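You operate a simulated robot arm through the tools that you are given. There is no shell and no other tool. Be economical: measure what you need, move in short steps, check, and stop when the job is done.

Carry out the task below with a simulated two-armed robot. There is one attempt and no reset: what you move stays moved.

JOB
Shut the orange drawer. Open the narrow drawer of the dark-top bench, take the roll of foil and leave it in the inside of the narrow drawer and shut the drawer again. Open the drawer with a white label, fetch the small carton with an orange stripe from the inside of the drawer with a white label and set it on the top of the weighing bench, then shut the label. Press the green button marked scan three times. Open the drawer of the loading bench, take the card with a blue head marked stock and leave it in the inside of the loading bench drawer and shut the drawer again. Do these in any order.

The check looks at the end state, three seconds after you hand in, the way a careful person would. Anything else that was tipped, shoved, dropped, spilled or broken makes it a failure.

ROBOT AND FRAMES
Two 6-joint arms with two-finger parallel grippers on one trunk, on a base that drives. Base frame: it is fixed to the floor where the robot stands at the start and does not move with it; the origin is under the middle of the robot, x ahead of it, y to its left, z up. Lengths are in mm, angles in degrees, forces in N, time in s.
The left shoulder is at the start at [-89, 177, 806], the right one opposite. With the tool pointing down near the work surface each hand reaches from about 220 to 720 mm from the robot's upright axis, wherever it stands, measured 20 degrees to its own side. Places, roughly: card with a blue head marked stock [-250, 1250, 1000]; drawer of the loading bench [-1800, 400, 800]; drawer with a white label [-800, 800, 700]; green button marked scan [-600, 800, 900]; inside of the loading bench drawer [-1800, 500, 700]; inside of the narrow drawer [1100, -3100, 800]; narrow drawer of the dark-top bench [1000, -3200, 800]; orange drawer [600, -100, 800]; roll of foil (6x6x5 cm) [1300, -200, 900]; small carton with an orange stripe [-750, 750, 750]; top of the weighing bench [1900, -3000, 900]. Payload 1.57 kg a hand.
The TCP of each hand is the grasp point between the finger pads, 30 mm short of the fingertips. In the tool frame z runs along the fingers and y along their closing line. The gripper opens to 80 mm. The fingers are 17 mm wide and 12 mm thick; the gripper's body (40 by 82 mm) begins 80 mm behind the TCP.
Orientation is told as [roll, pitch, yaw] about the base's x, y, z axes, in that order, counted from this pose: with the fingers straight down and closing along the base's y, the tool's x points along the base's -x, its y along +y and its z along -z.

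CONTROLS
- The arms move only by the tool move_arm. It takes "left_moves", "right_moves" or both (then of equal length, played together; a hand with none holds still); each is one flat list of numbers, 7 for each row, row after row: the turn, a rotation vector about the base's x, y, z in units of 6 degrees (1.0 is 6 degrees), then the shift along the base's x, y, z in units of 20 mm (1.0 is 20 mm), then the finger opening in mm, from 0 to 80. In form: [ax, ay, az, x, y, z, hand, ax, ay, az, x, y, z, hand, ...]. A call has 1 to 12 rows; each row shifts and turns the commanded pose from where the row before left it. A call with a number of a shift or a turn outside -1 to 1 is refused whole. Each row takes 0.2 s and may step no farther than 50 mm and 8.6 degrees from the row before; otherwise, or with a gripper value out of range, the whole call is refused. Where a pose cannot be reached the arm comes as near as it can. A force on the tool above 40 N (or 10 N above the force at the start of the call, whichever is more), or a blocked arm, ends the call early, and 0.2 s more pass. The fingers move at their own pace (about 72 mm/s each) and stop on an object; they squeeze with about 43 N. The grip force told is the motor's: it shows also when the fingers shut on nothing. Time passes only in rows, and 0.2 s behind the last, so rows that do not move let the fingers close. It gives the time, the measured TCP pose, the force on the tool (base axes), the opening and the grip force at its end, in the units of the frame above (readings bear some noise), with the torque about the TCP (base axes, N m) and any sound that the robot's microphone picked up, and new pictures: "pictures" is both (left out), scene, wrist or none (wrist: the cameras of the hands that moved).
- Cameras (640 x 400 px; columns grow to the right, rows downward): "scene" is now at [9.9, 51.8, 1523.5]; the picture's right is [0.72, -0.70, 0.00], its down [-0.55, -0.57, -0.61] and it looks along [0.42, 0.43, -0.80] (base axes); focal length 214 px, centre (320, 200). "left" rides on the left gripper at [72, 7, -122] in its tool frame; the picture's right is [-0.09, 1.00, 0.00], its down [-0.84, -0.08, -0.54] and it looks along [-0.54, -0.05, 0.84] (tool axes); focal length 238 px, centre (320, 200). "right" rides on the right gripper at [72, -7, -122] in its tool frame; the picture's right is [0.09, 1.00, 0.00], its down [-0.84, 0.08, -0.54] and it looks along [-0.54, 0.05, 0.84] (tool axes); focal length 238 px, centre (320, 200). There is no depth. A picture from a camera that has moved, and an enlarged one, comes with that camera's place and axes in the base frame and with its lens.
- lift_body(by): slides the trunk up (or, below 0, down) by that many mm; the arms and the scene camera ride with it, the base frame stays. It gives what a move gives, with no picture.
- drive_base(legs): drives the robot by 1 to 6 legs, each [ahead, left, turn to the left] in mm, mm and degrees, along the robot's own axes; the way and the turn of a leg run together, so that a leg with both is an arc; at most 1500 mm and 180 degrees a leg. The arms and the cameras ride along, it lands a little off, and it stops where it bumps. It gives what a move gives, and a new picture of the scene camera.
- aim_head(pan, tilt): turns the head with the scene camera to pan (to the left, within 143 degrees either way) and tilt (down, from -29 to 69), counted from straight ahead of the robot. It gives what a move gives, and a new picture of the scene camera.
- zoom(camera, box): a new picture of the part [left, top, right, bottom] of that camera's present view, enlarged. No time passes.
- hand_in(): hands the job in; it is judged then, once.

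Work in short steps. Places have to be worked out from the pictures, the camera data and where the tool is seen: move nearer, look again, correct. Check each grasp and each placing, and mend what went wrong. You have 207 turns and 260 pictures in all, those below and enlarged ones among them. Open the grippers and draw the arms clear of the work before you hand the job in, unless the task says otherwise; then end with one line.

The tools are called by a JSON object that holds its "fn" and its "kwargs". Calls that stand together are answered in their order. move_arm: Moves the arms, as the interface text tells. Its arguments: {"type":"object","properties":{"left_moves":{"type":"array"},"right_moves":{"type":"array"},"pictures":{"type":"string","enum":["both","scene","wrist","none"]}},"required":[]} The other tools are called the same way: lift_body (by) slides the trunk up or down; drive_base (legs) drives the base; aim_head (pan, tilt) turns the head that bears the scene camera; zoom (camera, box) takes an enlarged picture of a part of a camera's view; hand_in () hands the job in.

At the start:

```text
clock: 0.0
left_tool_pos: [292.7, 418.5, 1275.4]
left_orientation: [0.1, -0.1, -0.1]
left_ft_force: [0.6, 0.2, 0.5]
left_wrist_torque: [-0.01, 0.0, -0.03]
left_width: 79.9
left_grip_force: 0.1
right_tool_pos: [348.6, 30.6, 1278.4]
right_orientation: [0.0, 0.1, 0.0]
right_ft_force: [-0.6, -0.1, 0.2]
right_wrist_torque: [-0.01, -0.02, 0.0]
right_width: 80.1
right_grip_force: 0.0
trunk travel left (down, up): [-250.0, 78.0]
robot x, y, heading: [1.4, -1.5, 0.0]
head pan, tilt: [45.8, 52.8]
```

scene: 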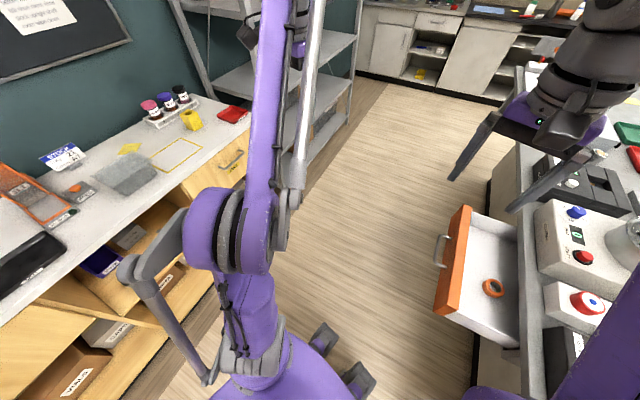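
right: 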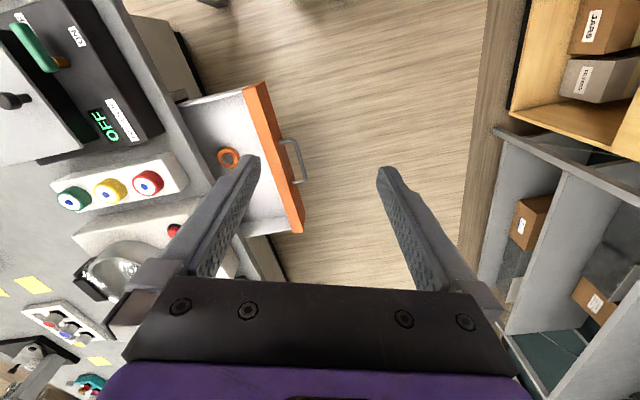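
left: 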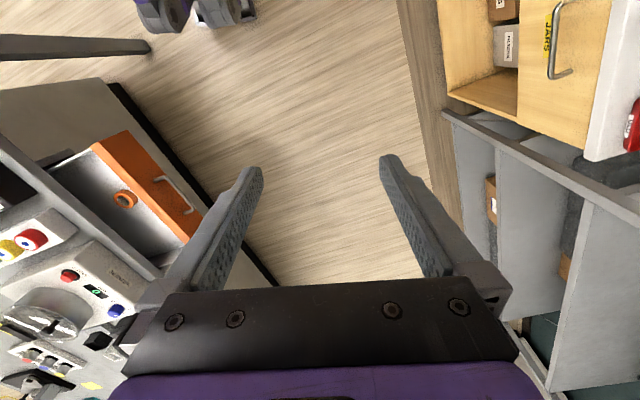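

The orange drawer stands open at the right; I look around first to map the room before moving.

{"fn": "aim_head", "kwargs": {"pan": 0, "tilt": 35}}

{"fn": "aim_head", "kwargs": {"pan": -70, "tilt": 30}}

{"fn": "aim_head", "kwargs": {"pan": 100, "tilt": 35}}

{"fn": "aim_head", "kwargs": {"pan": 143, "tilt": 30}}

{"fn": "aim_head", "kwargs": {"pan": -143, "tilt": 30}}

```text
clock: 1.1
left_tool_pos: [293.6, 416.0, 1275.2]
left_orientation: [0.0, 0.0, 0.0]
left_ft_force: [-0.4, 0.6, 0.1]
left_wrist_torque: [0.03, 0.02, -0.03]
left_width: 79.9
left_grip_force: 0.1
right_tool_pos: [348.7, 29.4, 1279.4]
right_orientation: [0.0, 0.1, 0.0]
right_ft_force: [0.6, 0.4, 0.7]
right_wrist_torque: [-0.02, -0.01, -0.01]
right_width: 79.9
right_grip_force: 0.1
trunk travel left (down, up): [-250.0, 78.0]
robot x, y, heading: [-2.3, -3.3, -0.2]
head pan, tilt: [0.0, 35.0]
camera scene: at [46.2, -1.4, 1548.9], right [0.0, -1.0, 0.0], down [-0.57, 0.0, -0.82], along [0.82, 0.0, -0.57], focal length 214 px, centre (320, 200)
```

scene: 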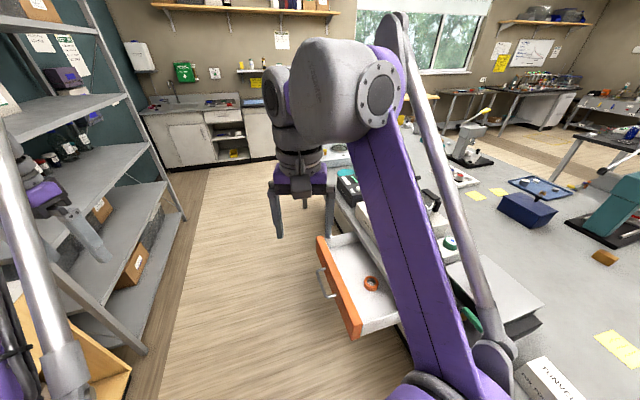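

```text
clock: 2.5
left_tool_pos: [292.8, 417.4, 1275.0]
left_orientation: [-0.1, 0.0, 0.0]
left_ft_force: [0.0, 0.1, 0.3]
left_wrist_torque: [-0.01, -0.02, 0.02]
left_width: 79.7
left_grip_force: 0.0
right_tool_pos: [348.8, 30.4, 1278.7]
right_orientation: [0.1, -0.1, -0.1]
right_ft_force: [0.2, 0.0, 0.6]
right_wrist_torque: [-0.01, -0.05, 0.02]
right_width: 80.0
right_grip_force: 0.1
trunk travel left (down, up): [-250.0, 78.0]
robot x, y, heading: [2.3, 0.3, -0.0]
head pan, tilt: [-70.0, 30.0]
camera scene: at [-10.9, -86.5, 1556.7], right [-0.94, -0.34, 0.0], down [-0.17, 0.47, -0.87], along [0.3, -0.81, -0.5], focal length 214 px, centre (320, 200)
```

scene: 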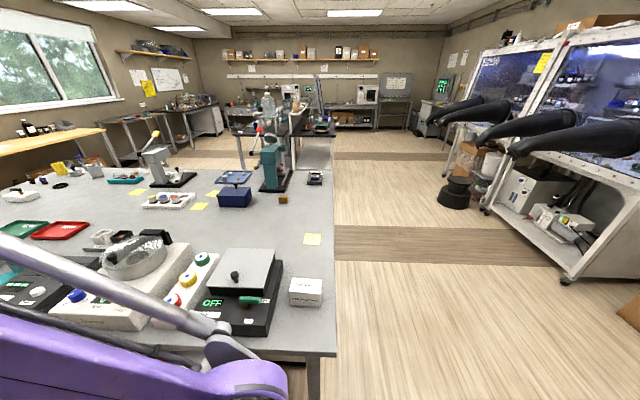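

```text
clock: 5.1
left_tool_pos: [292.7, 419.0, 1274.9]
left_orientation: [-0.1, 0.0, 0.0]
left_ft_force: [0.4, -0.2, 0.4]
left_wrist_torque: [0.01, -0.01, 0.0]
left_width: 79.9
left_grip_force: 0.2
right_tool_pos: [348.6, 31.1, 1279.6]
right_orientation: [0.1, 0.0, 0.1]
right_ft_force: [-0.3, 0.2, -0.1]
right_wrist_torque: [-0.02, 0.02, -0.01]
right_width: 80.0
right_grip_force: 0.1
trunk travel left (down, up): [-250.0, 78.0]
robot x, y, heading: [0.8, -1.9, 0.1]
head pan, tilt: [100.0, 35.0]
camera scene: at [-57.1, 85.2, 1548.9], right [0.98, 0.17, 0.0], down [0.1, -0.56, -0.82], along [-0.14, 0.81, -0.57], focal length 214 px, centre (320, 200)
```

scene: 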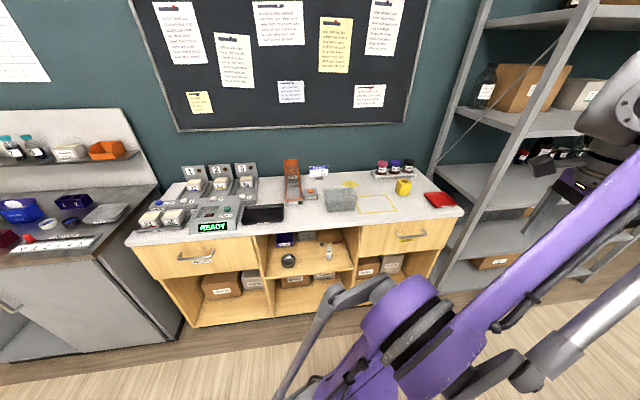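

```text
clock: 6.2
left_tool_pos: [293.6, 417.0, 1274.6]
left_orientation: [0.0, 0.0, 0.0]
left_ft_force: [-0.6, -0.3, 0.2]
left_wrist_torque: [0.01, -0.01, -0.01]
left_width: 80.0
left_grip_force: 0.1
right_tool_pos: [348.2, 30.2, 1277.5]
right_orientation: [0.1, 0.1, -0.1]
right_ft_force: [1.0, -0.2, 0.7]
right_wrist_torque: [0.0, -0.02, -0.04]
right_width: 80.0
right_grip_force: 0.0
trunk travel left (down, up): [-250.0, 78.0]
robot x, y, heading: [0.0, -2.1, -0.2]
head pan, tilt: [143.0, 30.0]
camera scene: at [-114.1, 53.0, 1556.7], right [0.6, 0.8, 0.0], down [0.4, -0.3, -0.87], along [-0.69, 0.52, -0.5], focal length 214 px, centre (320, 200)
```

scene: 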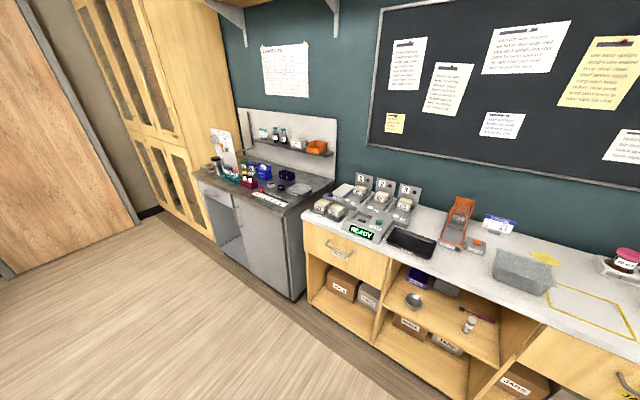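

```text
clock: 10.2
left_tool_pos: [292.7, 418.4, 1275.1]
left_orientation: [-0.1, -0.1, 0.0]
left_ft_force: [0.3, 0.1, 0.5]
left_wrist_torque: [-0.01, 0.03, -0.02]
left_width: 79.9
left_grip_force: 0.1
right_tool_pos: [348.2, 30.3, 1278.6]
right_orientation: [0.0, 0.0, 0.2]
right_ft_force: [0.3, -0.3, 0.4]
right_wrist_torque: [0.03, 0.0, 0.01]
right_width: 79.9
right_grip_force: 0.0
trunk travel left (down, up): [-250.0, 78.0]
robot x, y, heading: [0.9, -3.4, -0.1]
head pan, tilt: [-143.0, 30.0]
camera scene: at [-114.1, -55.9, 1556.7], right [-0.6, 0.8, 0.0], down [0.4, 0.3, -0.87], along [-0.69, -0.52, -0.5], focal length 214 px, centre (320, 200)
```

scene: 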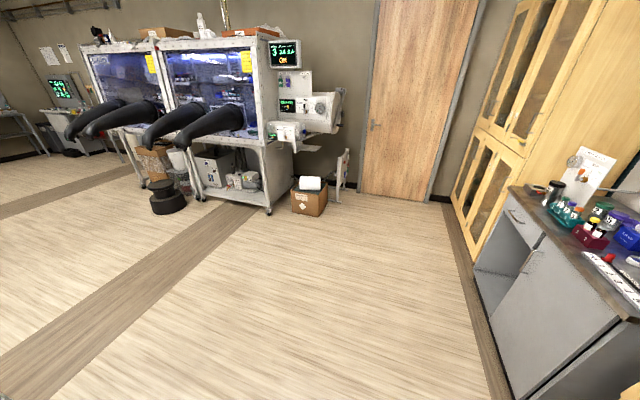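

The room's furniture is turned about 19° in the base frame; the orange drawer faces the corridor (+y'). I drive into the corridor and turn to face that drawer squarely.

{"fn": "drive_base", "kwargs": {"legs": [[583, 461, 0], [0, 0, -71.3]]}}

{"fn": "aim_head", "kwargs": {"pan": -10, "tilt": 50}}

```text
clock: 17.9
left_tool_pos: [1064.2, 314.5, 1274.7]
left_orientation: [0.1, 0.1, -72.0]
left_ft_force: [0.6, 0.1, -0.3]
left_wrist_torque: [-0.01, -0.02, 0.02]
left_width: 79.8
left_grip_force: 0.0
right_tool_pos: [714.0, 141.4, 1279.7]
right_orientation: [0.1, 0.0, -71.8]
right_ft_force: [0.6, 0.0, 0.6]
right_wrist_torque: [-0.01, 0.01, -0.01]
right_width: 79.8
right_grip_force: 0.0
trunk travel left (down, up): [-250.0, 78.0]
robot x, y, heading: [577.3, 464.1, -72.0]
head pan, tilt: [-143.0, 30.0]
camera scene: at [488.3, 552.3, 1556.7], right [0.57, 0.82, 0.0], down [0.41, -0.29, -0.87], along [-0.71, 0.49, -0.5], focal length 214 px, centre (320, 200)
```

scene: 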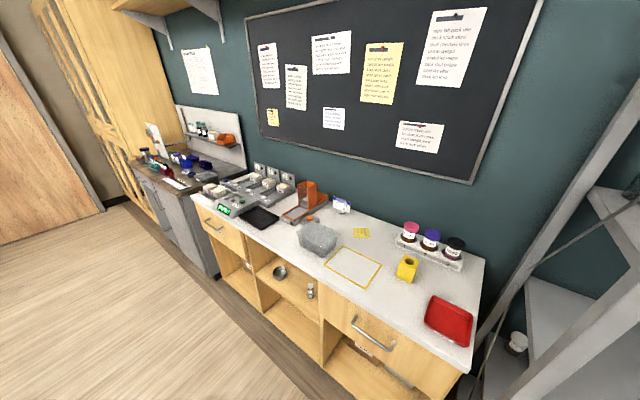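

```text
clock: 20.0
left_tool_pos: [1065.5, 315.8, 1276.1]
left_orientation: [0.0, 0.1, -71.8]
left_ft_force: [0.0, -0.7, 0.3]
left_wrist_torque: [0.0, 0.01, -0.02]
left_width: 80.0
left_grip_force: 0.1
right_tool_pos: [713.9, 141.9, 1278.3]
right_orientation: [0.0, 0.0, -71.9]
right_ft_force: [-0.3, 0.4, 0.2]
right_wrist_torque: [-0.05, 0.01, -0.02]
right_width: 79.9
right_grip_force: 0.1
trunk travel left (down, up): [-250.0, 78.0]
robot x, y, heading: [576.2, 464.9, -71.9]
head pan, tilt: [-10.0, 50.0]
camera scene: at [573.4, 424.4, 1527.2], right [-0.99, -0.14, 0.0], down [-0.11, 0.76, -0.64], along [0.09, -0.64, -0.77], focal length 214 px, centre (320, 200)
```

scene: 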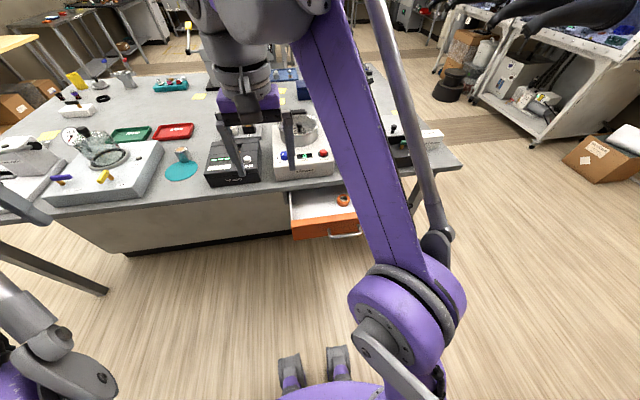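

The drawer handle is about at (546, -53, 740). I bring the closed right hand over to just before the drawer front, going right and down.

{"fn": "move_arm", "kwargs": {"right_moves": [0, 0, 0, -0.951, -0.31, -1, 0, 0, 0, 0, -0.951, -0.31, -1, 0, 0, 0, 0, -0.951, -0.31, -1, 0, 0, 0, 0, -0.951, -0.31, -1, 0, 0, 0, 0, -0.951, -0.31, -1, 0, 0, 0, 0, -0.951, -0.31, -1, 0, 0, 0, 0, -0.951, -0.31, -1, 0, 0, 0, 0, -0.951, -0.31, -1, 0, 0, 0, 0, -0.951, -0.31, -1, 0, 0, 0, 0, -0.951, -0.31, -1, 0, 0, 0, 0, -0.951, -0.31, -1, 0, 0, 0, 0, 0, 0, -1, 0], "pictures": "none"}}

{"fn": "move_arm", "kwargs": {"right_moves": [0, 0, 0, 0, 0, -1, 0, 0, 0, 0, 0, 0, -1, 0, 0, 0, 0, 0, 0, -1, 0, 0, 0, 0, 0, 0, -1, 0, 0, 0, 0, 0, 0, -1, 0, 0, 0, 0, 0, 0, -1, 0, 0, 0, 0, 0, 0, -1, 0, 0, 0, 0, 0, 0, -1, 0, 0, 0, 0, 0, 0, -1, 0, 0, 0, 0, 0, 0, -1, 0]}}

```text
clock: 22.6
left_tool_pos: [1065.1, 314.3, 1276.3]
left_orientation: [0.0, 0.0, -71.9]
left_ft_force: [-1.3, 0.6, 0.0]
left_wrist_torque: [-0.02, -0.02, -0.02]
left_width: 79.8
left_grip_force: 0.0
right_tool_pos: [506.5, 73.7, 1039.1]
right_orientation: [0.0, 0.0, -71.9]
right_ft_force: [-0.3, 0.2, 0.5]
right_wrist_torque: [0.0, -0.01, 0.01]
right_width: 0.0
right_grip_force: 21.4
trunk travel left (down, up): [-250.0, 78.0]
robot x, y, heading: [578.6, 462.0, -72.0]
head pan, tilt: [-10.0, 50.0]
```

```text
clock: 24.8
left_tool_pos: [1065.1, 314.2, 1274.8]
left_orientation: [0.0, 0.0, -71.7]
left_ft_force: [-0.1, -0.5, 0.5]
left_wrist_torque: [0.03, 0.04, 0.01]
left_width: 80.2
left_grip_force: 0.1
right_tool_pos: [504.7, 73.7, 838.2]
right_orientation: [-0.1, 0.1, -71.9]
right_ft_force: [0.2, 0.1, -0.5]
right_wrist_torque: [0.03, -0.01, 0.01]
right_width: 0.0
right_grip_force: 21.6
trunk travel left (down, up): [-250.0, 78.0]
robot x, y, heading: [573.2, 465.4, -72.0]
head pan, tilt: [-10.0, 50.0]
camera scene: at [573.5, 423.9, 1527.2], right [-0.99, -0.14, 0.0], down [-0.11, 0.76, -0.64], along [0.09, -0.64, -0.77], focal length 214 px, centre (320, 200)
camera right: at [477.2, 139.8, 959.3], right [0.92, 0.4, 0.0], down [0.33, -0.77, 0.54], along [0.22, -0.5, -0.84], focal length 238 px, centre (320, 200)
```

scene: 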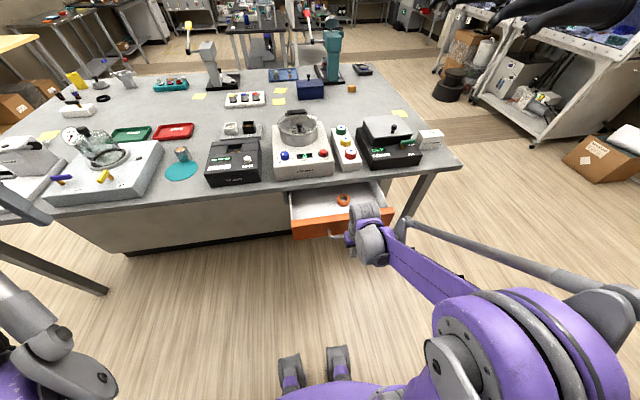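
right: 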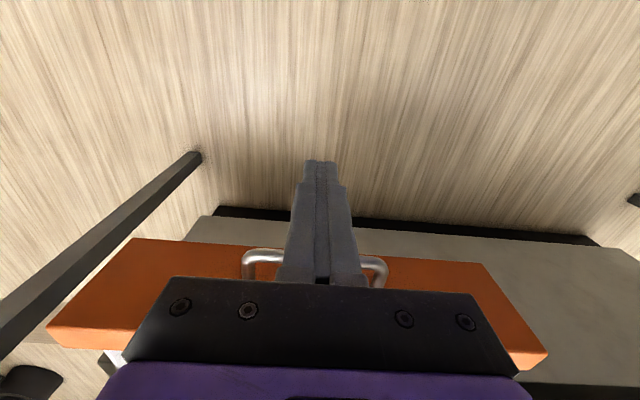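

The hand is centred before the handle. I lower 80 mm and push forward along the drawer axis.

{"fn": "move_arm", "kwargs": {"right_moves": [0, 0, 0, 0, 0, -1, 0, 0, 0, 0, 0, 0, -1, 0, 0, 0, 0, 0, 0, -1, 0, 0, 0, 0, 0, 0, -1, 0, 0, 0, 0, 0.316, -0.949, 0, 0, 0, 0, 0, 0.316, -0.949, 0, 0, 0, 0, 0, 0.316, -0.949, 0, 0, 0, 0, 0, 0.316, -0.949, 0, 0, 0, 0, 0, 0.316, -0.949, 0, 0, 0, 0, 0, 0.316, -0.949, 0, 0, 0, 0, 0, 0.316, -0.949, 0, 0]}}

```text
clock: 27.2
left_tool_pos: [1065.5, 314.4, 1274.1]
left_orientation: [0.0, 0.0, -71.9]
left_ft_force: [0.6, -0.3, 0.2]
left_wrist_torque: [0.02, 0.0, -0.01]
left_width: 80.0
left_grip_force: 0.1
right_tool_pos: [551.2, -60.8, 758.4]
right_orientation: [0.0, 0.1, -71.8]
right_ft_force: [0.4, 0.1, 0.3]
right_wrist_torque: [-0.02, 0.0, -0.01]
right_width: 0.0
right_grip_force: 20.8
trunk travel left (down, up): [-250.0, 78.0]
robot x, y, heading: [575.7, 461.1, -71.8]
head pan, tilt: [-10.0, 50.0]
camera scene: at [573.7, 423.6, 1527.2], right [-0.99, -0.14, 0.0], down [-0.11, 0.76, -0.64], along [0.09, -0.64, -0.77], focal length 214 px, centre (320, 200)
camera right: at [522.0, 5.0, 879.3], right [0.92, 0.4, 0.0], down [0.33, -0.77, 0.54], along [0.22, -0.5, -0.84], focal length 238 px, centre (320, 200)
```

scene: 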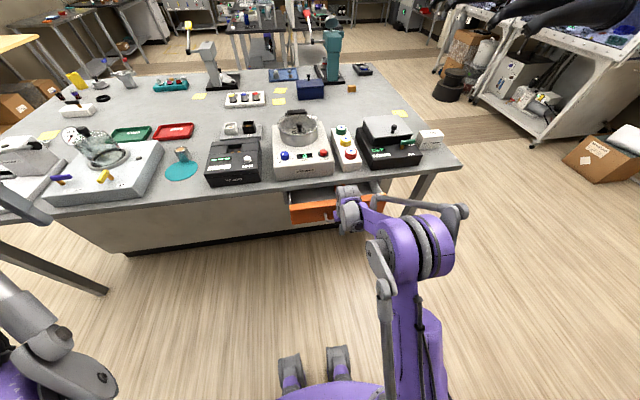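
right: 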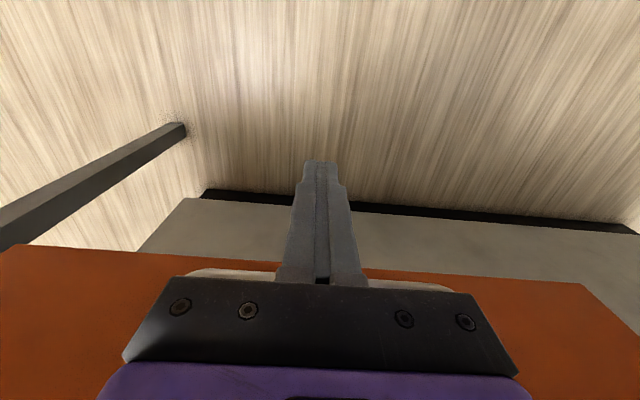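

The drawer is moving in freely. I keep pushing.

{"fn": "move_arm", "kwargs": {"right_moves": [0, 0, 0, 0.316, -0.949, 0, 0, 0, 0, 0, 0.316, -0.949, 0, 0, 0, 0, 0, 0.316, -0.949, 0, 0, 0, 0, 0, 0.316, -0.949, 0, 0, 0, 0, 0, 0.316, -0.949, 0, 0]}}

```text
clock: 28.4
left_tool_pos: [1064.3, 314.1, 1276.2]
left_orientation: [0.0, 0.0, -72.0]
left_ft_force: [-0.1, 0.0, 0.0]
left_wrist_torque: [0.06, 0.0, 0.02]
left_width: 79.9
left_grip_force: 0.0
right_tool_pos: [581.6, -154.8, 759.5]
right_orientation: [0.0, -0.1, -71.9]
right_ft_force: [-0.4, -0.2, 0.0]
right_wrist_torque: [0.03, 0.03, -0.03]
right_width: 0.0
right_grip_force: 21.1
trunk travel left (down, up): [-250.0, 78.0]
robot x, y, heading: [574.5, 465.1, -72.0]
head pan, tilt: [-10.0, 50.0]
camera scene: at [573.6, 423.8, 1527.2], right [-0.99, -0.14, 0.0], down [-0.11, 0.76, -0.64], along [0.09, -0.64, -0.77], focal length 214 px, centre (320, 200)
camera right: at [552.5, -89.2, 879.9], right [0.92, 0.4, 0.0], down [0.33, -0.77, 0.54], along [0.22, -0.5, -0.84], focal length 238 px, centre (320, 200)
```

scene: 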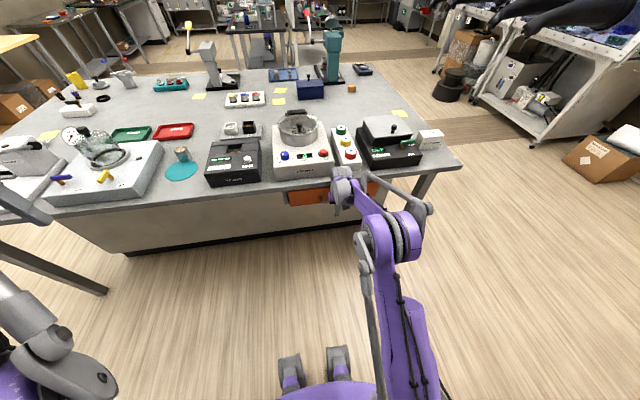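
right: 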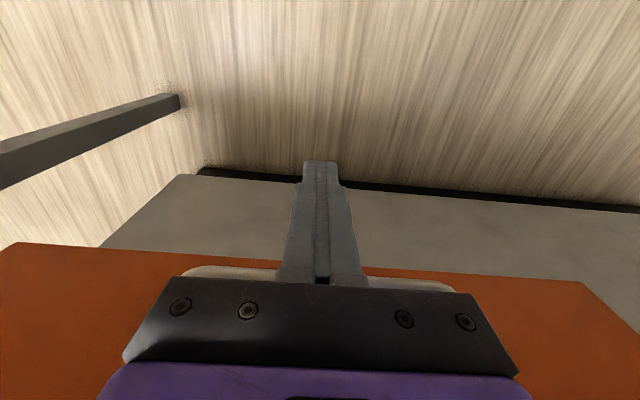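

Nearly shut. I push in small steps until contact force shows.

{"fn": "move_arm", "kwargs": {"right_moves": [0, 0, 0, 0.316, -0.949, 0, 0, 0, 0, 0, 0.316, -0.949, 0, 0, 0, 0, 0, 0.158, -0.475, 0, 0, 0, 0, 0, 0.158, -0.475, 0, 0]}}

{"fn": "zoom", "kwargs": {"camera": "scene", "box": [240, 120, 440, 245]}}

```text
clock: 28.8
left_tool_pos: [1063.9, 316.0, 1276.8]
left_orientation: [0.0, 0.0, -71.9]
left_ft_force: [-0.7, 0.6, 0.5]
left_wrist_torque: [0.03, -0.02, -0.03]
left_width: 80.0
left_grip_force: 0.1
right_tool_pos: [584.1, -166.4, 760.1]
right_orientation: [0.0, 1.1, -71.8]
right_ft_force: [-4.1, 13.6, 4.2]
right_wrist_torque: [-0.81, -0.22, 0.06]
right_width: 0.2
right_grip_force: 21.4
trunk travel left (down, up): [-250.0, 78.0]
robot x, y, heading: [573.0, 462.3, -71.8]
head pan, tilt: [-10.0, 50.0]
stopped in row 2 (right hand): the force on the tool passed its limit at 72 N (the readings are from after the stop); the commanded pose is now the measured one
camera scene: at [573.2, 425.5, 1527.3], right [-0.99, -0.14, 0.0], down [-0.11, 0.76, -0.64], along [0.09, -0.64, -0.77], focal length 214 px, centre (320, 200)
camera right: at [556.5, -101.8, 882.1], right [0.92, 0.4, 0.0], down [0.34, -0.78, 0.53], along [0.21, -0.48, -0.85], focal length 238 px, centre (320, 200)
```

scene: 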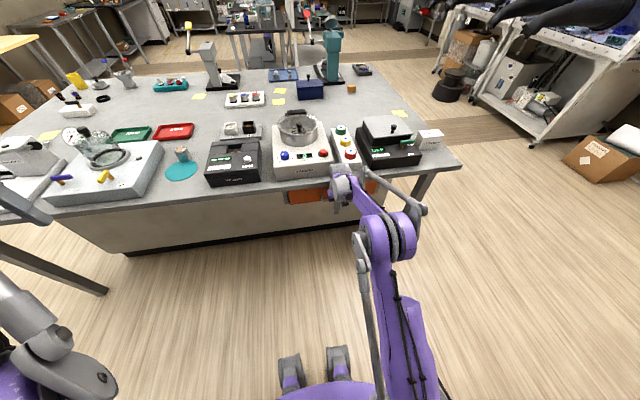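
right: 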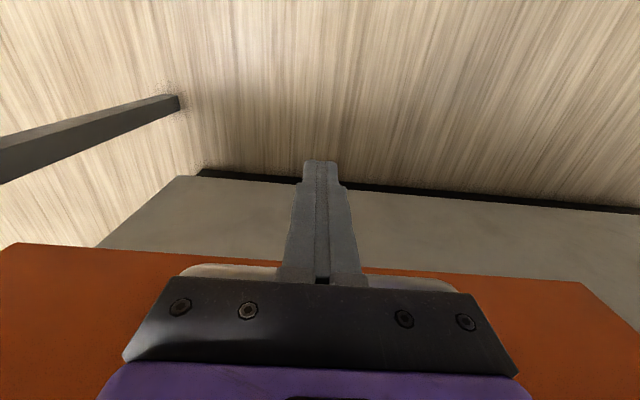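

```text
3.20 times, centred on (340, 182) of scene
camera zoom: at [573.2, 425.5, 1527.3], right [-0.99, -0.14, 0.0], down [-0.11, 0.76, -0.64], along [0.09, -0.64, -0.77], focal length 686 px, centre (256, 256)
```

zoom: 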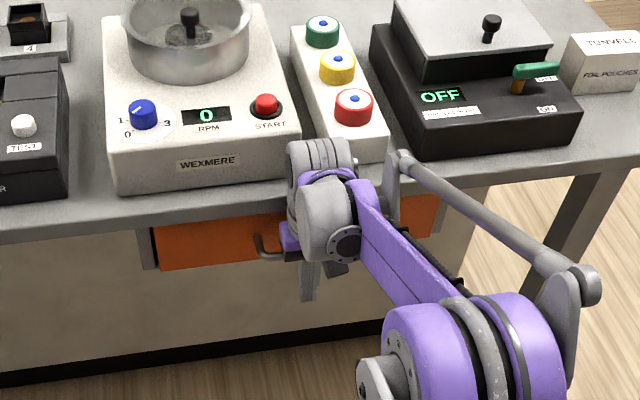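

The torque puts contact about 60 mm above the TCP: the gripper body met the counter edge. I back off and tilt the fingers forward 30° so the tips lead, then push again.

{"fn": "move_arm", "kwargs": {"right_moves": [0, 0, 0, -0.316, 0.949, 0, 0, 0, 0, 0, -0.316, 0.949, 0, 0, 0, 0, 0, -0.316, 0.949, 0, 0, -0.949, -0.316, 0, 0, 0, 0, 0, -0.949, -0.316, 0, 0, 0, 0, 0, -0.949, -0.316, 0, 0, 0, 0, 0, -0.949, -0.316, 0, 0, 0, 0, 0, -0.949, -0.316, 0, 0, 0, 0, 0, -0.949, -0.316, 0, 0, 0, 0, 0, 0, 0, 0, 0.316, -0.949, 0, 0, 0, 0, 0, 0.316, -0.949, 0, 0]}}

{"fn": "move_arm", "kwargs": {"right_moves": [0, 0, 0, 0.316, -0.949, 0, 0, 0, 0, 0, 0.158, -0.475, 0, 0, 0, 0, 0, 0.158, -0.475, 0, 0, 0, 0, 0, 0.158, -0.475, 0, 0, 0, 0, 0, 0.158, -0.475, 0, 0, 0, 0, 0, 0.158, -0.475, 0, 0]}}

```text
clock: 31.2
left_tool_pos: [1063.9, 315.6, 1274.6]
left_orientation: [0.1, 0.0, -71.9]
left_ft_force: [-0.7, 0.2, 1.0]
left_wrist_torque: [0.02, 0.01, 0.0]
left_width: 79.9
left_grip_force: 0.0
right_tool_pos: [579.1, -148.8, 759.5]
right_orientation: [0.3, -35.2, -71.9]
right_ft_force: [-0.1, 0.3, -0.1]
right_wrist_torque: [0.01, 0.03, 0.02]
right_width: 0.0
right_grip_force: 21.4
trunk travel left (down, up): [-250.0, 78.0]
robot x, y, heading: [575.4, 464.5, -71.9]
head pan, tilt: [-10.0, 50.0]
camera scene: at [573.5, 424.2, 1527.2], right [-0.99, -0.14, 0.0], down [-0.11, 0.76, -0.64], along [0.09, -0.64, -0.77], focal length 214 px, centre (320, 200)
camera right: at [532.3, -29.5, 817.4], right [0.92, 0.38, -0.05], down [0.19, -0.33, 0.93], along [0.34, -0.86, -0.38], focal length 238 px, centre (320, 200)
```

scene: 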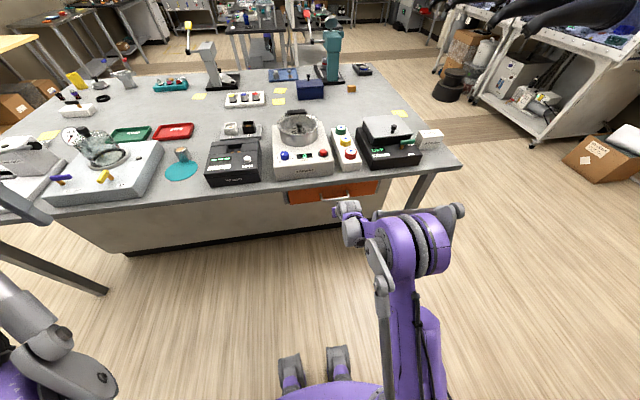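
right: 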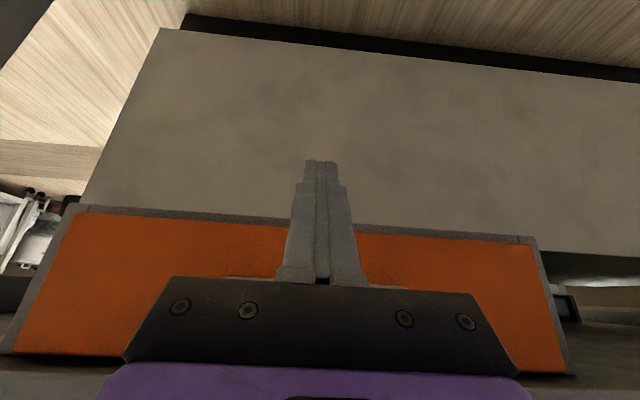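

```text
clock: 32.5
left_tool_pos: [1065.3, 314.7, 1276.1]
left_orientation: [0.0, 0.0, -71.9]
left_ft_force: [0.2, -0.2, -0.1]
left_wrist_torque: [0.01, -0.03, 0.0]
left_width: 80.3
left_grip_force: 0.0
right_tool_pos: [596.0, -201.0, 758.4]
right_orientation: [0.3, -34.5, -71.9]
right_ft_force: [-4.8, 13.4, -0.9]
right_wrist_torque: [-0.77, -0.21, 0.22]
right_width: 0.2
right_grip_force: 21.2
trunk travel left (down, up): [-250.0, 78.0]
robot x, y, heading: [575.1, 466.9, -72.1]
head pan, tilt: [-10.0, 50.0]
stopped in row 6 (right hand): the force on the tool passed its limit at 48 N (the readings are from after the stop); the commanded pose is now the measured one
camera scene: at [573.1, 425.3, 1527.2], right [-0.99, -0.14, 0.0], down [-0.11, 0.76, -0.64], along [0.09, -0.64, -0.77], focal length 214 px, centre (320, 200)
camera right: at [549.6, -81.1, 816.4], right [0.92, 0.38, -0.05], down [0.19, -0.34, 0.92], along [0.34, -0.86, -0.39], focal length 238 px, centre (320, 200)
```

scene: 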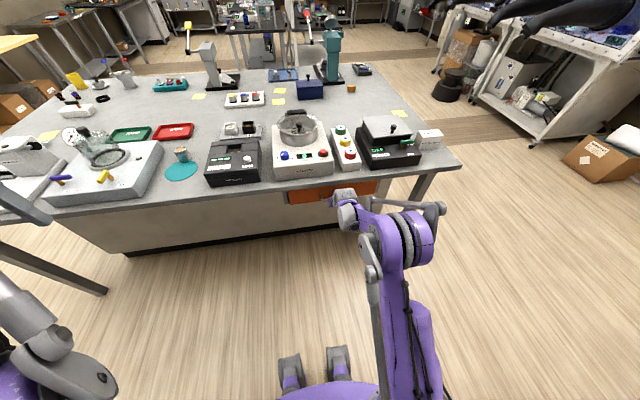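
right: 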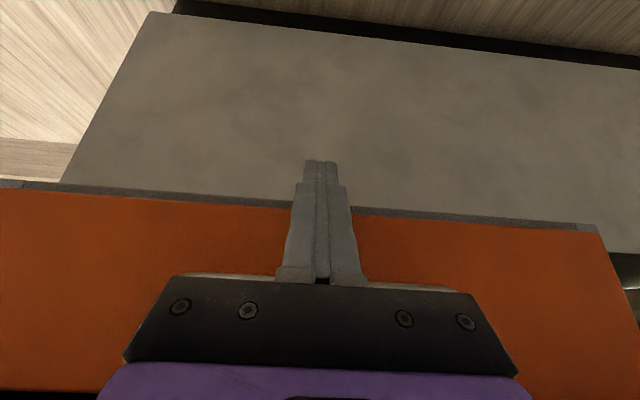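

Both contact readings place the handle at the same position, so the drawer is likely fully home. I retract the hand and check.

{"fn": "move_arm", "kwargs": {"right_moves": [0, 0, 0, -0.316, 0.949, 0, 0, 0, 0, 0, -0.316, 0.949, 0, 0, 0, 0, 0, -0.316, 0.949, 0, 0, 0, 0, 0, -0.316, 0.949, 0, 0, 0.949, 0.316, 0, -0.316, 0.949, 0.5, 0, 0.949, 0.316, 0, -0.316, 0.949, 0.5, 0, 0.949, 0.316, 0, -0.316, 0.949, 1, 0, 0.949, 0.316, 0, -0.316, 0.949, 1, 0, 0.949, 0.316, 0, 0, 0, 1, 0, 0.949, 0.316, 0, 0, 0, 1, 0]}}

{"fn": "zoom", "kwargs": {"camera": "scene", "box": [240, 120, 440, 245]}}

```text
clock: 34.7
left_tool_pos: [1065.6, 313.9, 1275.6]
left_orientation: [-0.1, 0.0, -71.9]
left_ft_force: [0.4, -0.2, 0.1]
left_wrist_torque: [0.0, -0.01, 0.01]
left_width: 79.9
left_grip_force: 0.1
right_tool_pos: [546.2, -50.1, 859.6]
right_orientation: [0.0, 1.5, -71.9]
right_ft_force: [0.3, 1.0, 0.5]
right_wrist_torque: [0.02, 0.0, 0.0]
right_width: 0.0
right_grip_force: 21.4
trunk travel left (down, up): [-250.0, 78.0]
robot x, y, heading: [574.9, 461.9, -71.8]
head pan, tilt: [-10.0, 50.0]
camera scene: at [573.4, 424.6, 1527.2], right [-0.99, -0.14, 0.0], down [-0.11, 0.76, -0.64], along [0.09, -0.64, -0.77], focal length 214 px, centre (320, 200)
camera right: at [517.9, 12.7, 981.0], right [0.92, 0.4, 0.0], down [0.34, -0.78, 0.52], along [0.21, -0.48, -0.85], focal length 238 px, centre (320, 200)
```

scene: 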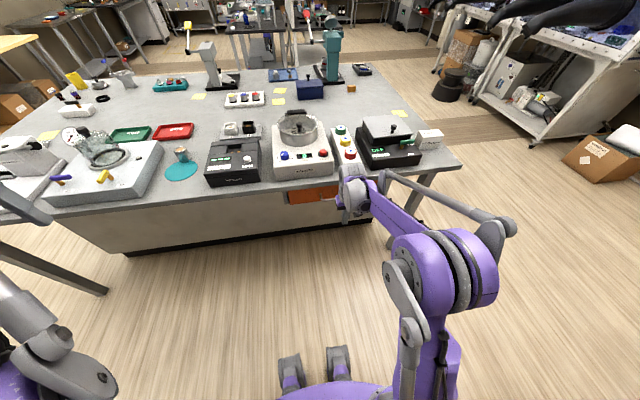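
right: 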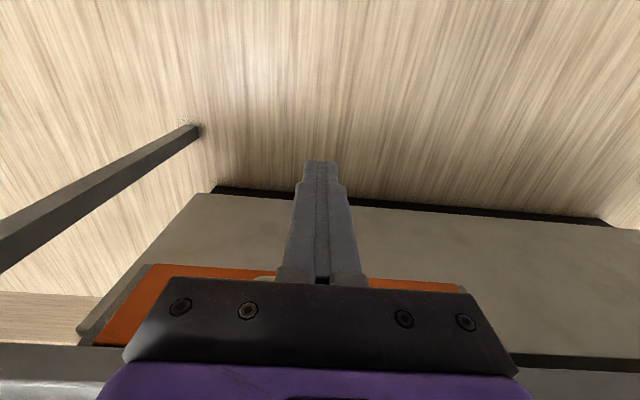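

```text
3.20 times, centred on (340, 182) of scene
camera zoom: at [573.4, 424.6, 1527.2], right [-0.99, -0.14, 0.0], down [-0.11, 0.76, -0.64], along [0.09, -0.64, -0.77], focal length 686 px, centre (256, 256)
```

zoom: 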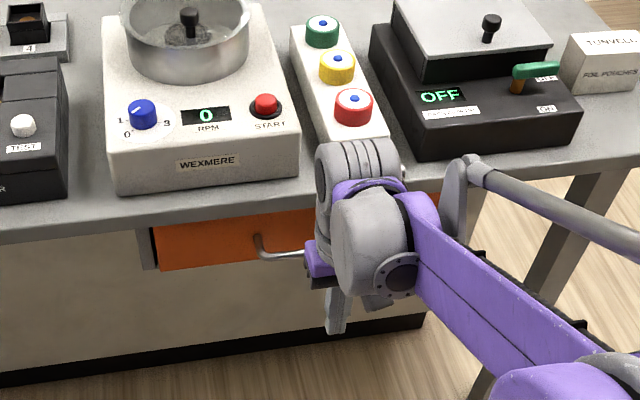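

The orange drawer is shut. Now I look at the expected foil roll place.

{"fn": "zoom", "kwargs": {"camera": "scene", "box": [60, 90, 260, 215]}}

{"fn": "zoom", "kwargs": {"camera": "scene", "box": [0, 50, 200, 175]}}

```text
3.20 times, centred on (160, 152) of scene
camera zoom: at [573.4, 424.6, 1527.2], right [-0.99, -0.14, 0.0], down [-0.11, 0.76, -0.64], along [0.09, -0.64, -0.77], focal length 686 px, centre (832, 352)
```

zoom: 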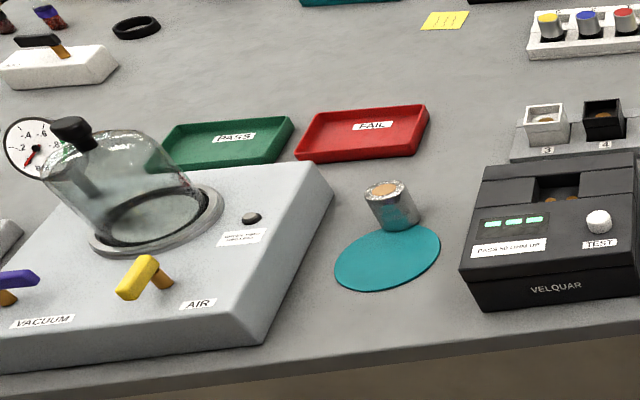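

```text
3.20 times, centred on (100, 112) of scene
camera zoom: at [573.4, 424.6, 1527.2], right [-0.99, -0.14, 0.0], down [-0.11, 0.76, -0.64], along [0.09, -0.64, -0.77], focal length 686 px, centre (1024, 480)
```

zoom: 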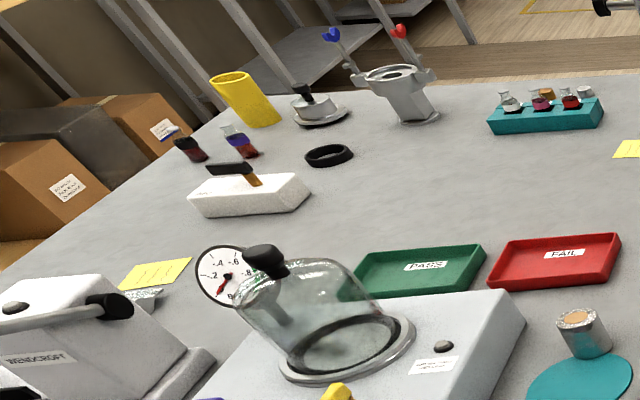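

The foil roll is the upright silver cylinder behind the teal disc, about (1326, -296). I raise the right hand out of the way before driving to it.

{"fn": "move_arm", "kwargs": {"right_moves": [0, 0, 0, -0.316, 0.949, 1, 0, 0, 0, 0, -0.316, 0.949, 1, 0, 0, 0, 0, -0.316, 0.949, 1, 0, 0, 0, 0, -0.316, 0.949, 1, 0, 0, 0, 0, -0.316, 0.949, 1, 0, 0, 0, 0, -0.316, 0.949, 1, 0, 0, 0, 0, -0.316, 0.949, 1, 0, 0, 0, 0, 0, 0, 1, 0, 0, 0, 0, 0, 0, 1, 0, 0, 0, 0, 0, 0, 1, 0, 0, 0, 0, 0, 0, 1, 0, 0, 0, 0, 0, 0, 1, 0], "pictures": "none"}}

{"fn": "move_arm", "kwargs": {"right_moves": [0, 0, 0, 0, 0, 1, 0, 0, 0, 0, 0, 0, 1, 0, 0, 0, 0, 0, 0, 1, 0, 0, 0, 0, 0, 0, 1, 0, 0, 0, 0, 0, 0, 1, 0, 0, 0, 0, 0, 0, 1, 0, 0, 0, 0, 0, 0, 1, 0, 0, 0, 0, 0, 0, 1, 0], "pictures": "none"}}

{"fn": "drive_base", "kwargs": {"legs": [[0, 318, 0], [280, 0, 0]]}}

```text
clock: 37.3
left_tool_pos: [1065.0, 315.3, 1275.9]
left_orientation: [0.0, -0.1, -71.9]
left_ft_force: [-0.6, 0.5, -0.6]
left_wrist_torque: [-0.01, 0.0, 0.02]
left_width: 80.0
left_grip_force: 0.0
right_tool_pos: [502.8, 81.1, 1099.0]
right_orientation: [-0.1, 1.4, -71.8]
right_ft_force: [-0.7, 0.1, 0.5]
right_wrist_torque: [0.01, 0.03, 0.01]
right_width: 0.0
right_grip_force: 21.5
trunk travel left (down, up): [-250.0, 78.0]
robot x, y, heading: [573.1, 465.4, -71.7]
head pan, tilt: [-10.0, 50.0]
```

```text
clock: 39.1
left_tool_pos: [1065.0, 313.4, 1274.6]
left_orientation: [0.0, 0.0, -71.9]
left_ft_force: [0.3, 0.1, -1.0]
left_wrist_torque: [0.01, -0.01, -0.04]
left_width: 80.1
left_grip_force: 0.0
right_tool_pos: [502.5, 81.9, 1257.4]
right_orientation: [0.0, 1.4, -72.0]
right_ft_force: [0.2, -1.1, 0.6]
right_wrist_torque: [-0.02, -0.01, -0.01]
right_width: 0.0
right_grip_force: 20.9
trunk travel left (down, up): [-250.0, 78.0]
robot x, y, heading: [575.3, 466.0, -71.8]
head pan, tilt: [-10.0, 50.0]
```

```text
clock: 44.0
left_tool_pos: [1454.3, 144.1, 1275.8]
left_orientation: [0.0, 0.1, -72.3]
left_ft_force: [0.0, 0.5, 0.8]
left_wrist_torque: [0.02, -0.02, 0.02]
left_width: 80.2
left_grip_force: 0.1
right_tool_pos: [892.0, -84.7, 1257.3]
right_orientation: [0.0, 1.4, -72.3]
right_ft_force: [-0.2, 0.8, -0.6]
right_wrist_torque: [-0.02, 0.01, -0.01]
right_width: 0.0
right_grip_force: 21.5
trunk travel left (down, up): [-250.0, 78.0]
robot x, y, heading: [969.5, 300.7, -72.2]
head pan, tilt: [-10.0, 50.0]
camera scene: at [965.4, 257.6, 1527.2], right [-0.99, -0.13, 0.0], down [-0.1, 0.76, -0.64], along [0.09, -0.64, -0.77], focal length 214 px, centre (320, 200)
```

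scene: 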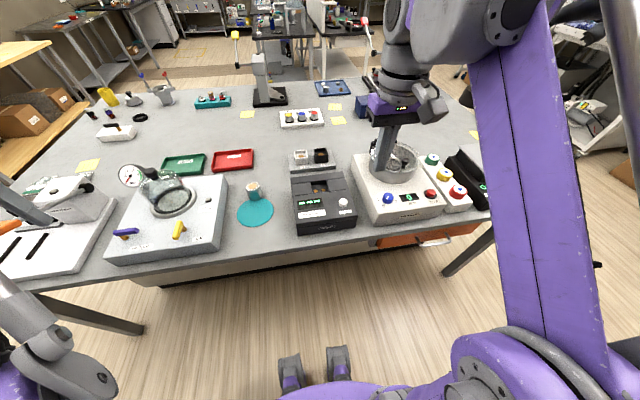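

Triangulating the two views, the roll is near (1297, -258), base about z 890. I bring the left hand over it, high.

{"fn": "move_arm", "kwargs": {"left_moves": [0, 0, 0, -0.39, -0.98, 0, 80, 0, 0, 0, -0.39, -0.98, 0, 80, 0, 0, 0, -0.39, -0.98, 0, 80, 0, 0, 0, -0.39, -0.98, 0, 80, 0, 0, 0, -0.39, -0.98, 0, 80, 0, 0, 0, -0.39, -0.98, 0, 80, 0, 0, 0, -0.39, -0.98, 0, 80, 0, 0, 0, -0.39, -0.98, 0, 80, 0, 0, 0, -0.39, -0.98, 0, 80, 0, 0, 0, -0.39, -0.98, 0, 80, 0, 0, 0, -0.39, -0.98, 0, 80, 0, 0, 0, -0.39, -0.98, 0, 80], "pictures": "none"}}

{"fn": "move_arm", "kwargs": {"left_moves": [0, 0, 0, -0.39, -0.98, -1, 80, 0, 0, 0, -0.39, -0.98, -1, 80, 0, 0, 0, -0.39, -0.98, -1, 80, 0, 0, 0, -0.39, -0.98, -1, 80, 0, 0, 0, -0.39, -0.98, -1, 80, 0, 0, 0, -0.39, -0.98, -1, 80, 0, 0, 0, -0.39, -0.98, -1, 80]}}

```text
clock: 46.6
left_tool_pos: [1382.8, -12.2, 1255.1]
left_orientation: [0.0, 0.0, -72.3]
left_ft_force: [0.5, -0.5, -0.1]
left_wrist_torque: [-0.03, 0.01, -0.01]
left_width: 80.0
left_grip_force: 0.2
left hand out of reach, approached as far as the arm can: row 6, 7, 8, 9, 10, 11, 12
right_tool_pos: [891.8, -84.8, 1257.9]
right_orientation: [0.0, 1.5, -72.4]
right_ft_force: [-0.2, -0.1, 0.5]
right_wrist_torque: [-0.05, 0.02, -0.02]
right_width: 0.0
right_grip_force: 20.9
trunk travel left (down, up): [-250.0, 78.0]
robot x, y, heading: [970.9, 299.1, -72.3]
head pan, tilt: [-10.0, 50.0]
```

```text
clock: 48.2
left_tool_pos: [1328.4, -149.2, 1116.1]
left_orientation: [-0.1, 0.1, -72.3]
left_ft_force: [2.0, -0.2, -0.5]
left_wrist_torque: [-0.01, -0.01, 0.0]
left_width: 80.3
left_grip_force: 0.0
right_tool_pos: [892.0, -84.0, 1256.8]
right_orientation: [0.2, 1.4, -72.3]
right_ft_force: [-0.1, -0.4, -0.5]
right_wrist_torque: [0.04, -0.01, 0.0]
right_width: 0.0
right_grip_force: 21.0
trunk travel left (down, up): [-250.0, 78.0]
robot x, y, heading: [966.9, 296.3, -72.3]
head pan, tilt: [-10.0, 50.0]
camera scene: at [965.4, 256.8, 1527.2], right [-0.99, -0.13, 0.0], down [-0.1, 0.76, -0.64], along [0.09, -0.64, -0.77], focal length 214 px, centre (320, 200)
camera left: at [1312.0, -78.5, 1238.8], right [0.98, 0.21, 0.0], down [0.18, -0.82, 0.54], along [0.12, -0.53, -0.84], focal length 238 px, centre (320, 200)
```

scene: 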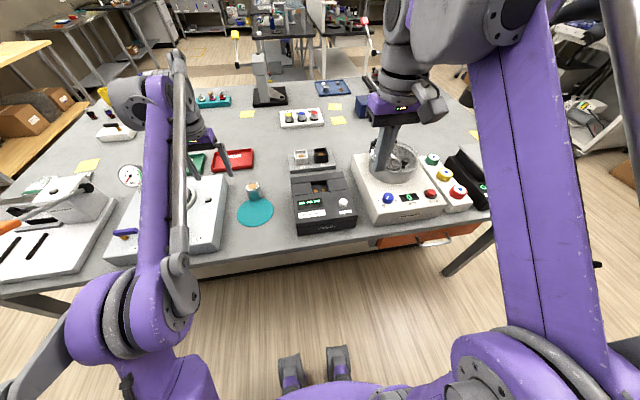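
left: 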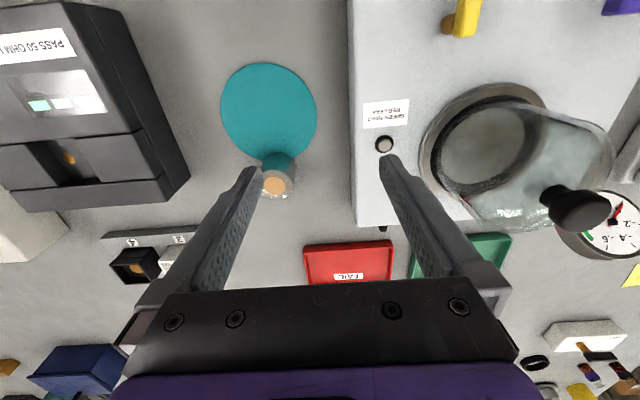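

The roll's top is near (1288, -250, 950). I move above it and stop just higher to check.

{"fn": "move_arm", "kwargs": {"left_moves": [0, 0, 0, -0.333, -0.85, 0, 80, 0, 0, 0, -0.333, -0.85, 0, 80, 0, 0, 0, -0.333, -0.85, 0, 80, 0, 0, 0, -0.333, -0.85, 0, 80, 0, 0, 0, -0.333, -0.85, 0, 80, 0, 0, 0, -0.333, -0.85, 0, 80, 0, 0, 0, 0, 0, -1, 80, 0, 0, 0, 0, 0, -1, 80, 0, 0, 0, 0, 0, -1, 80]}}

```text
clock: 50.2
left_tool_pos: [1288.5, -209.8, 1038.9]
left_orientation: [-0.1, 0.1, -72.3]
left_ft_force: [0.0, -0.7, -0.1]
left_wrist_torque: [0.02, 0.03, -0.02]
left_width: 80.2
left_grip_force: 0.0
left hand out of reach, approached as far as the arm can: row 3, 4, 5, 6
right_tool_pos: [892.6, -85.2, 1258.2]
right_orientation: [0.0, 1.5, -72.3]
right_ft_force: [-0.3, -0.3, -0.2]
right_wrist_torque: [0.0, 0.01, -0.01]
right_width: 0.0
right_grip_force: 21.1
trunk travel left (down, up): [-250.0, 78.0]
robot x, y, heading: [970.0, 296.9, -72.3]
head pan, tilt: [-10.0, 50.0]
camera scene: at [965.5, 257.7, 1527.2], right [-0.99, -0.13, 0.0], down [-0.1, 0.76, -0.64], along [0.09, -0.64, -0.77], focal length 214 px, centre (320, 200)
camera left: at [1272.6, -139.4, 1161.6], right [0.98, 0.21, 0.0], down [0.18, -0.82, 0.54], along [0.12, -0.53, -0.84], focal length 238 px, centre (320, 200)
```

scene: 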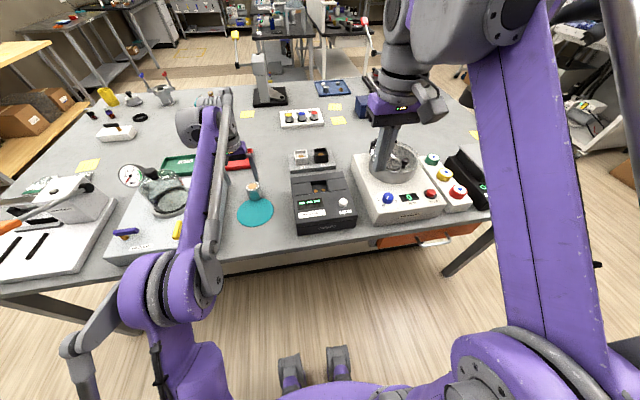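
left: 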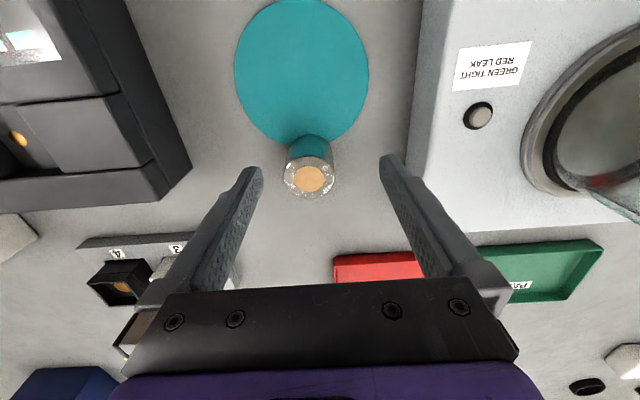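

The hand is at its reach limit at this height. I drive the base 50 mm closer; the fingertips stay well above the roll.

{"fn": "drive_base", "kwargs": {"legs": [[55, 0, 0]]}}

{"fn": "move_arm", "kwargs": {"left_moves": [0, 0, 0, -0.6, 0, 0, 80, 0, 0, 0, 0, 0, -0.5, 80], "pictures": "wrist"}}

```text
clock: 51.2
left_tool_pos: [1305.8, -262.5, 1039.5]
left_orientation: [0.0, 0.0, -72.2]
left_ft_force: [-0.1, -0.5, -0.8]
left_wrist_torque: [0.01, 0.02, -0.01]
left_width: 80.0
left_grip_force: 0.0
right_tool_pos: [907.9, -136.2, 1257.0]
right_orientation: [0.0, 1.4, -72.3]
right_ft_force: [0.5, -1.7, -0.3]
right_wrist_torque: [0.03, 0.01, -0.01]
right_width: 0.1
right_grip_force: 21.1
trunk travel left (down, up): [-250.0, 78.0]
robot x, y, heading: [984.5, 246.3, -72.6]
head pan, tilt: [-10.0, 50.0]
camera scene: at [981.9, 205.8, 1527.1], right [-0.99, -0.13, 0.0], down [-0.1, 0.76, -0.64], along [0.09, -0.64, -0.77], focal length 214 px, centre (320, 200)
```

scene: 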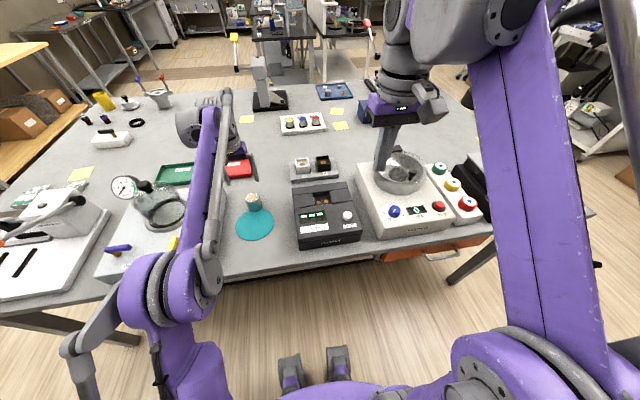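

```text
clock: 51.8
left_tool_pos: [1293.6, -262.0, 1029.1]
left_orientation: [0.0, 0.1, -72.3]
left_ft_force: [0.0, -0.2, 0.2]
left_wrist_torque: [0.01, -0.01, -0.01]
left_width: 80.1
left_grip_force: 0.1
right_tool_pos: [909.4, -138.1, 1257.1]
right_orientation: [0.0, 1.3, -72.3]
right_ft_force: [1.4, -0.6, 0.0]
right_wrist_torque: [0.0, 0.01, 0.01]
right_width: 0.0
right_grip_force: 21.6
trunk travel left (down, up): [-250.0, 78.0]
robot x, y, heading: [983.7, 247.4, -72.2]
head pan, tilt: [-10.0, 50.0]
camera left: at [1276.8, -191.3, 1151.1], right [0.98, 0.21, 0.0], down [0.18, -0.82, 0.54], along [0.12, -0.53, -0.84], focal length 238 px, centre (320, 200)
```

left: 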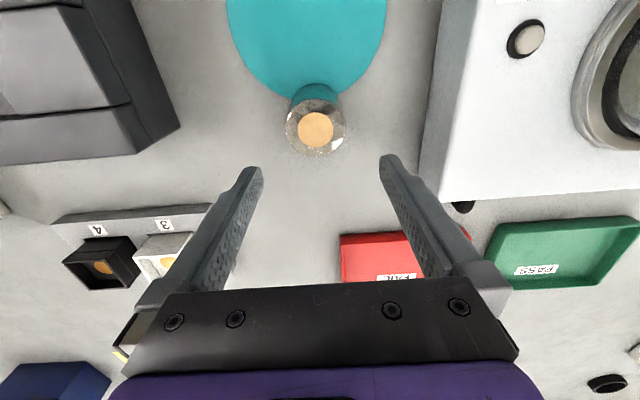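

The roll's centre is about (1287, -252). I shift onto it and descend part way to verify.

{"fn": "move_arm", "kwargs": {"left_moves": [0, 0, 0, -0.3, 0.5, -0.5, 80, 0, 0, 0, 0, 0, -1, 80, 0, 0, 0, 0, 0, -1, 80], "pictures": "wrist"}}

```text
clock: 52.6
left_tool_pos: [1285.5, -251.1, 979.0]
left_orientation: [0.0, 0.1, -72.3]
left_ft_force: [0.0, -0.7, -0.5]
left_wrist_torque: [-0.04, 0.01, -0.03]
left_width: 79.9
left_grip_force: 0.0
right_tool_pos: [906.8, -136.2, 1258.2]
right_orientation: [0.0, 1.4, -72.3]
right_ft_force: [0.4, -0.5, -0.4]
right_wrist_torque: [-0.02, 0.0, 0.01]
right_width: 0.2
right_grip_force: 21.7
trunk travel left (down, up): [-250.0, 78.0]
robot x, y, heading: [983.1, 244.7, -72.1]
head pan, tilt: [-10.0, 50.0]
camera left: at [1269.8, -179.9, 1101.0], right [0.98, 0.21, 0.0], down [0.18, -0.82, 0.54], along [0.12, -0.53, -0.84], focal length 238 px, centre (320, 200)
```

left: 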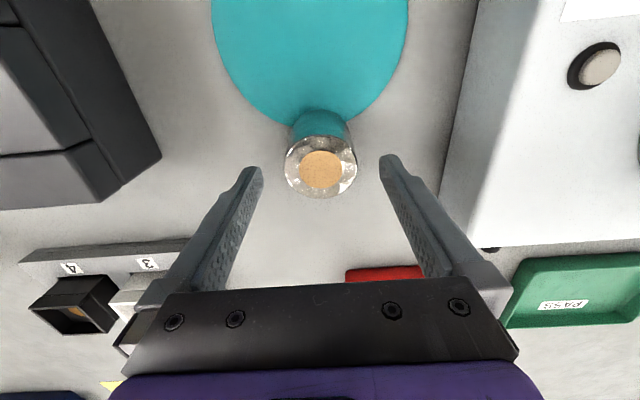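

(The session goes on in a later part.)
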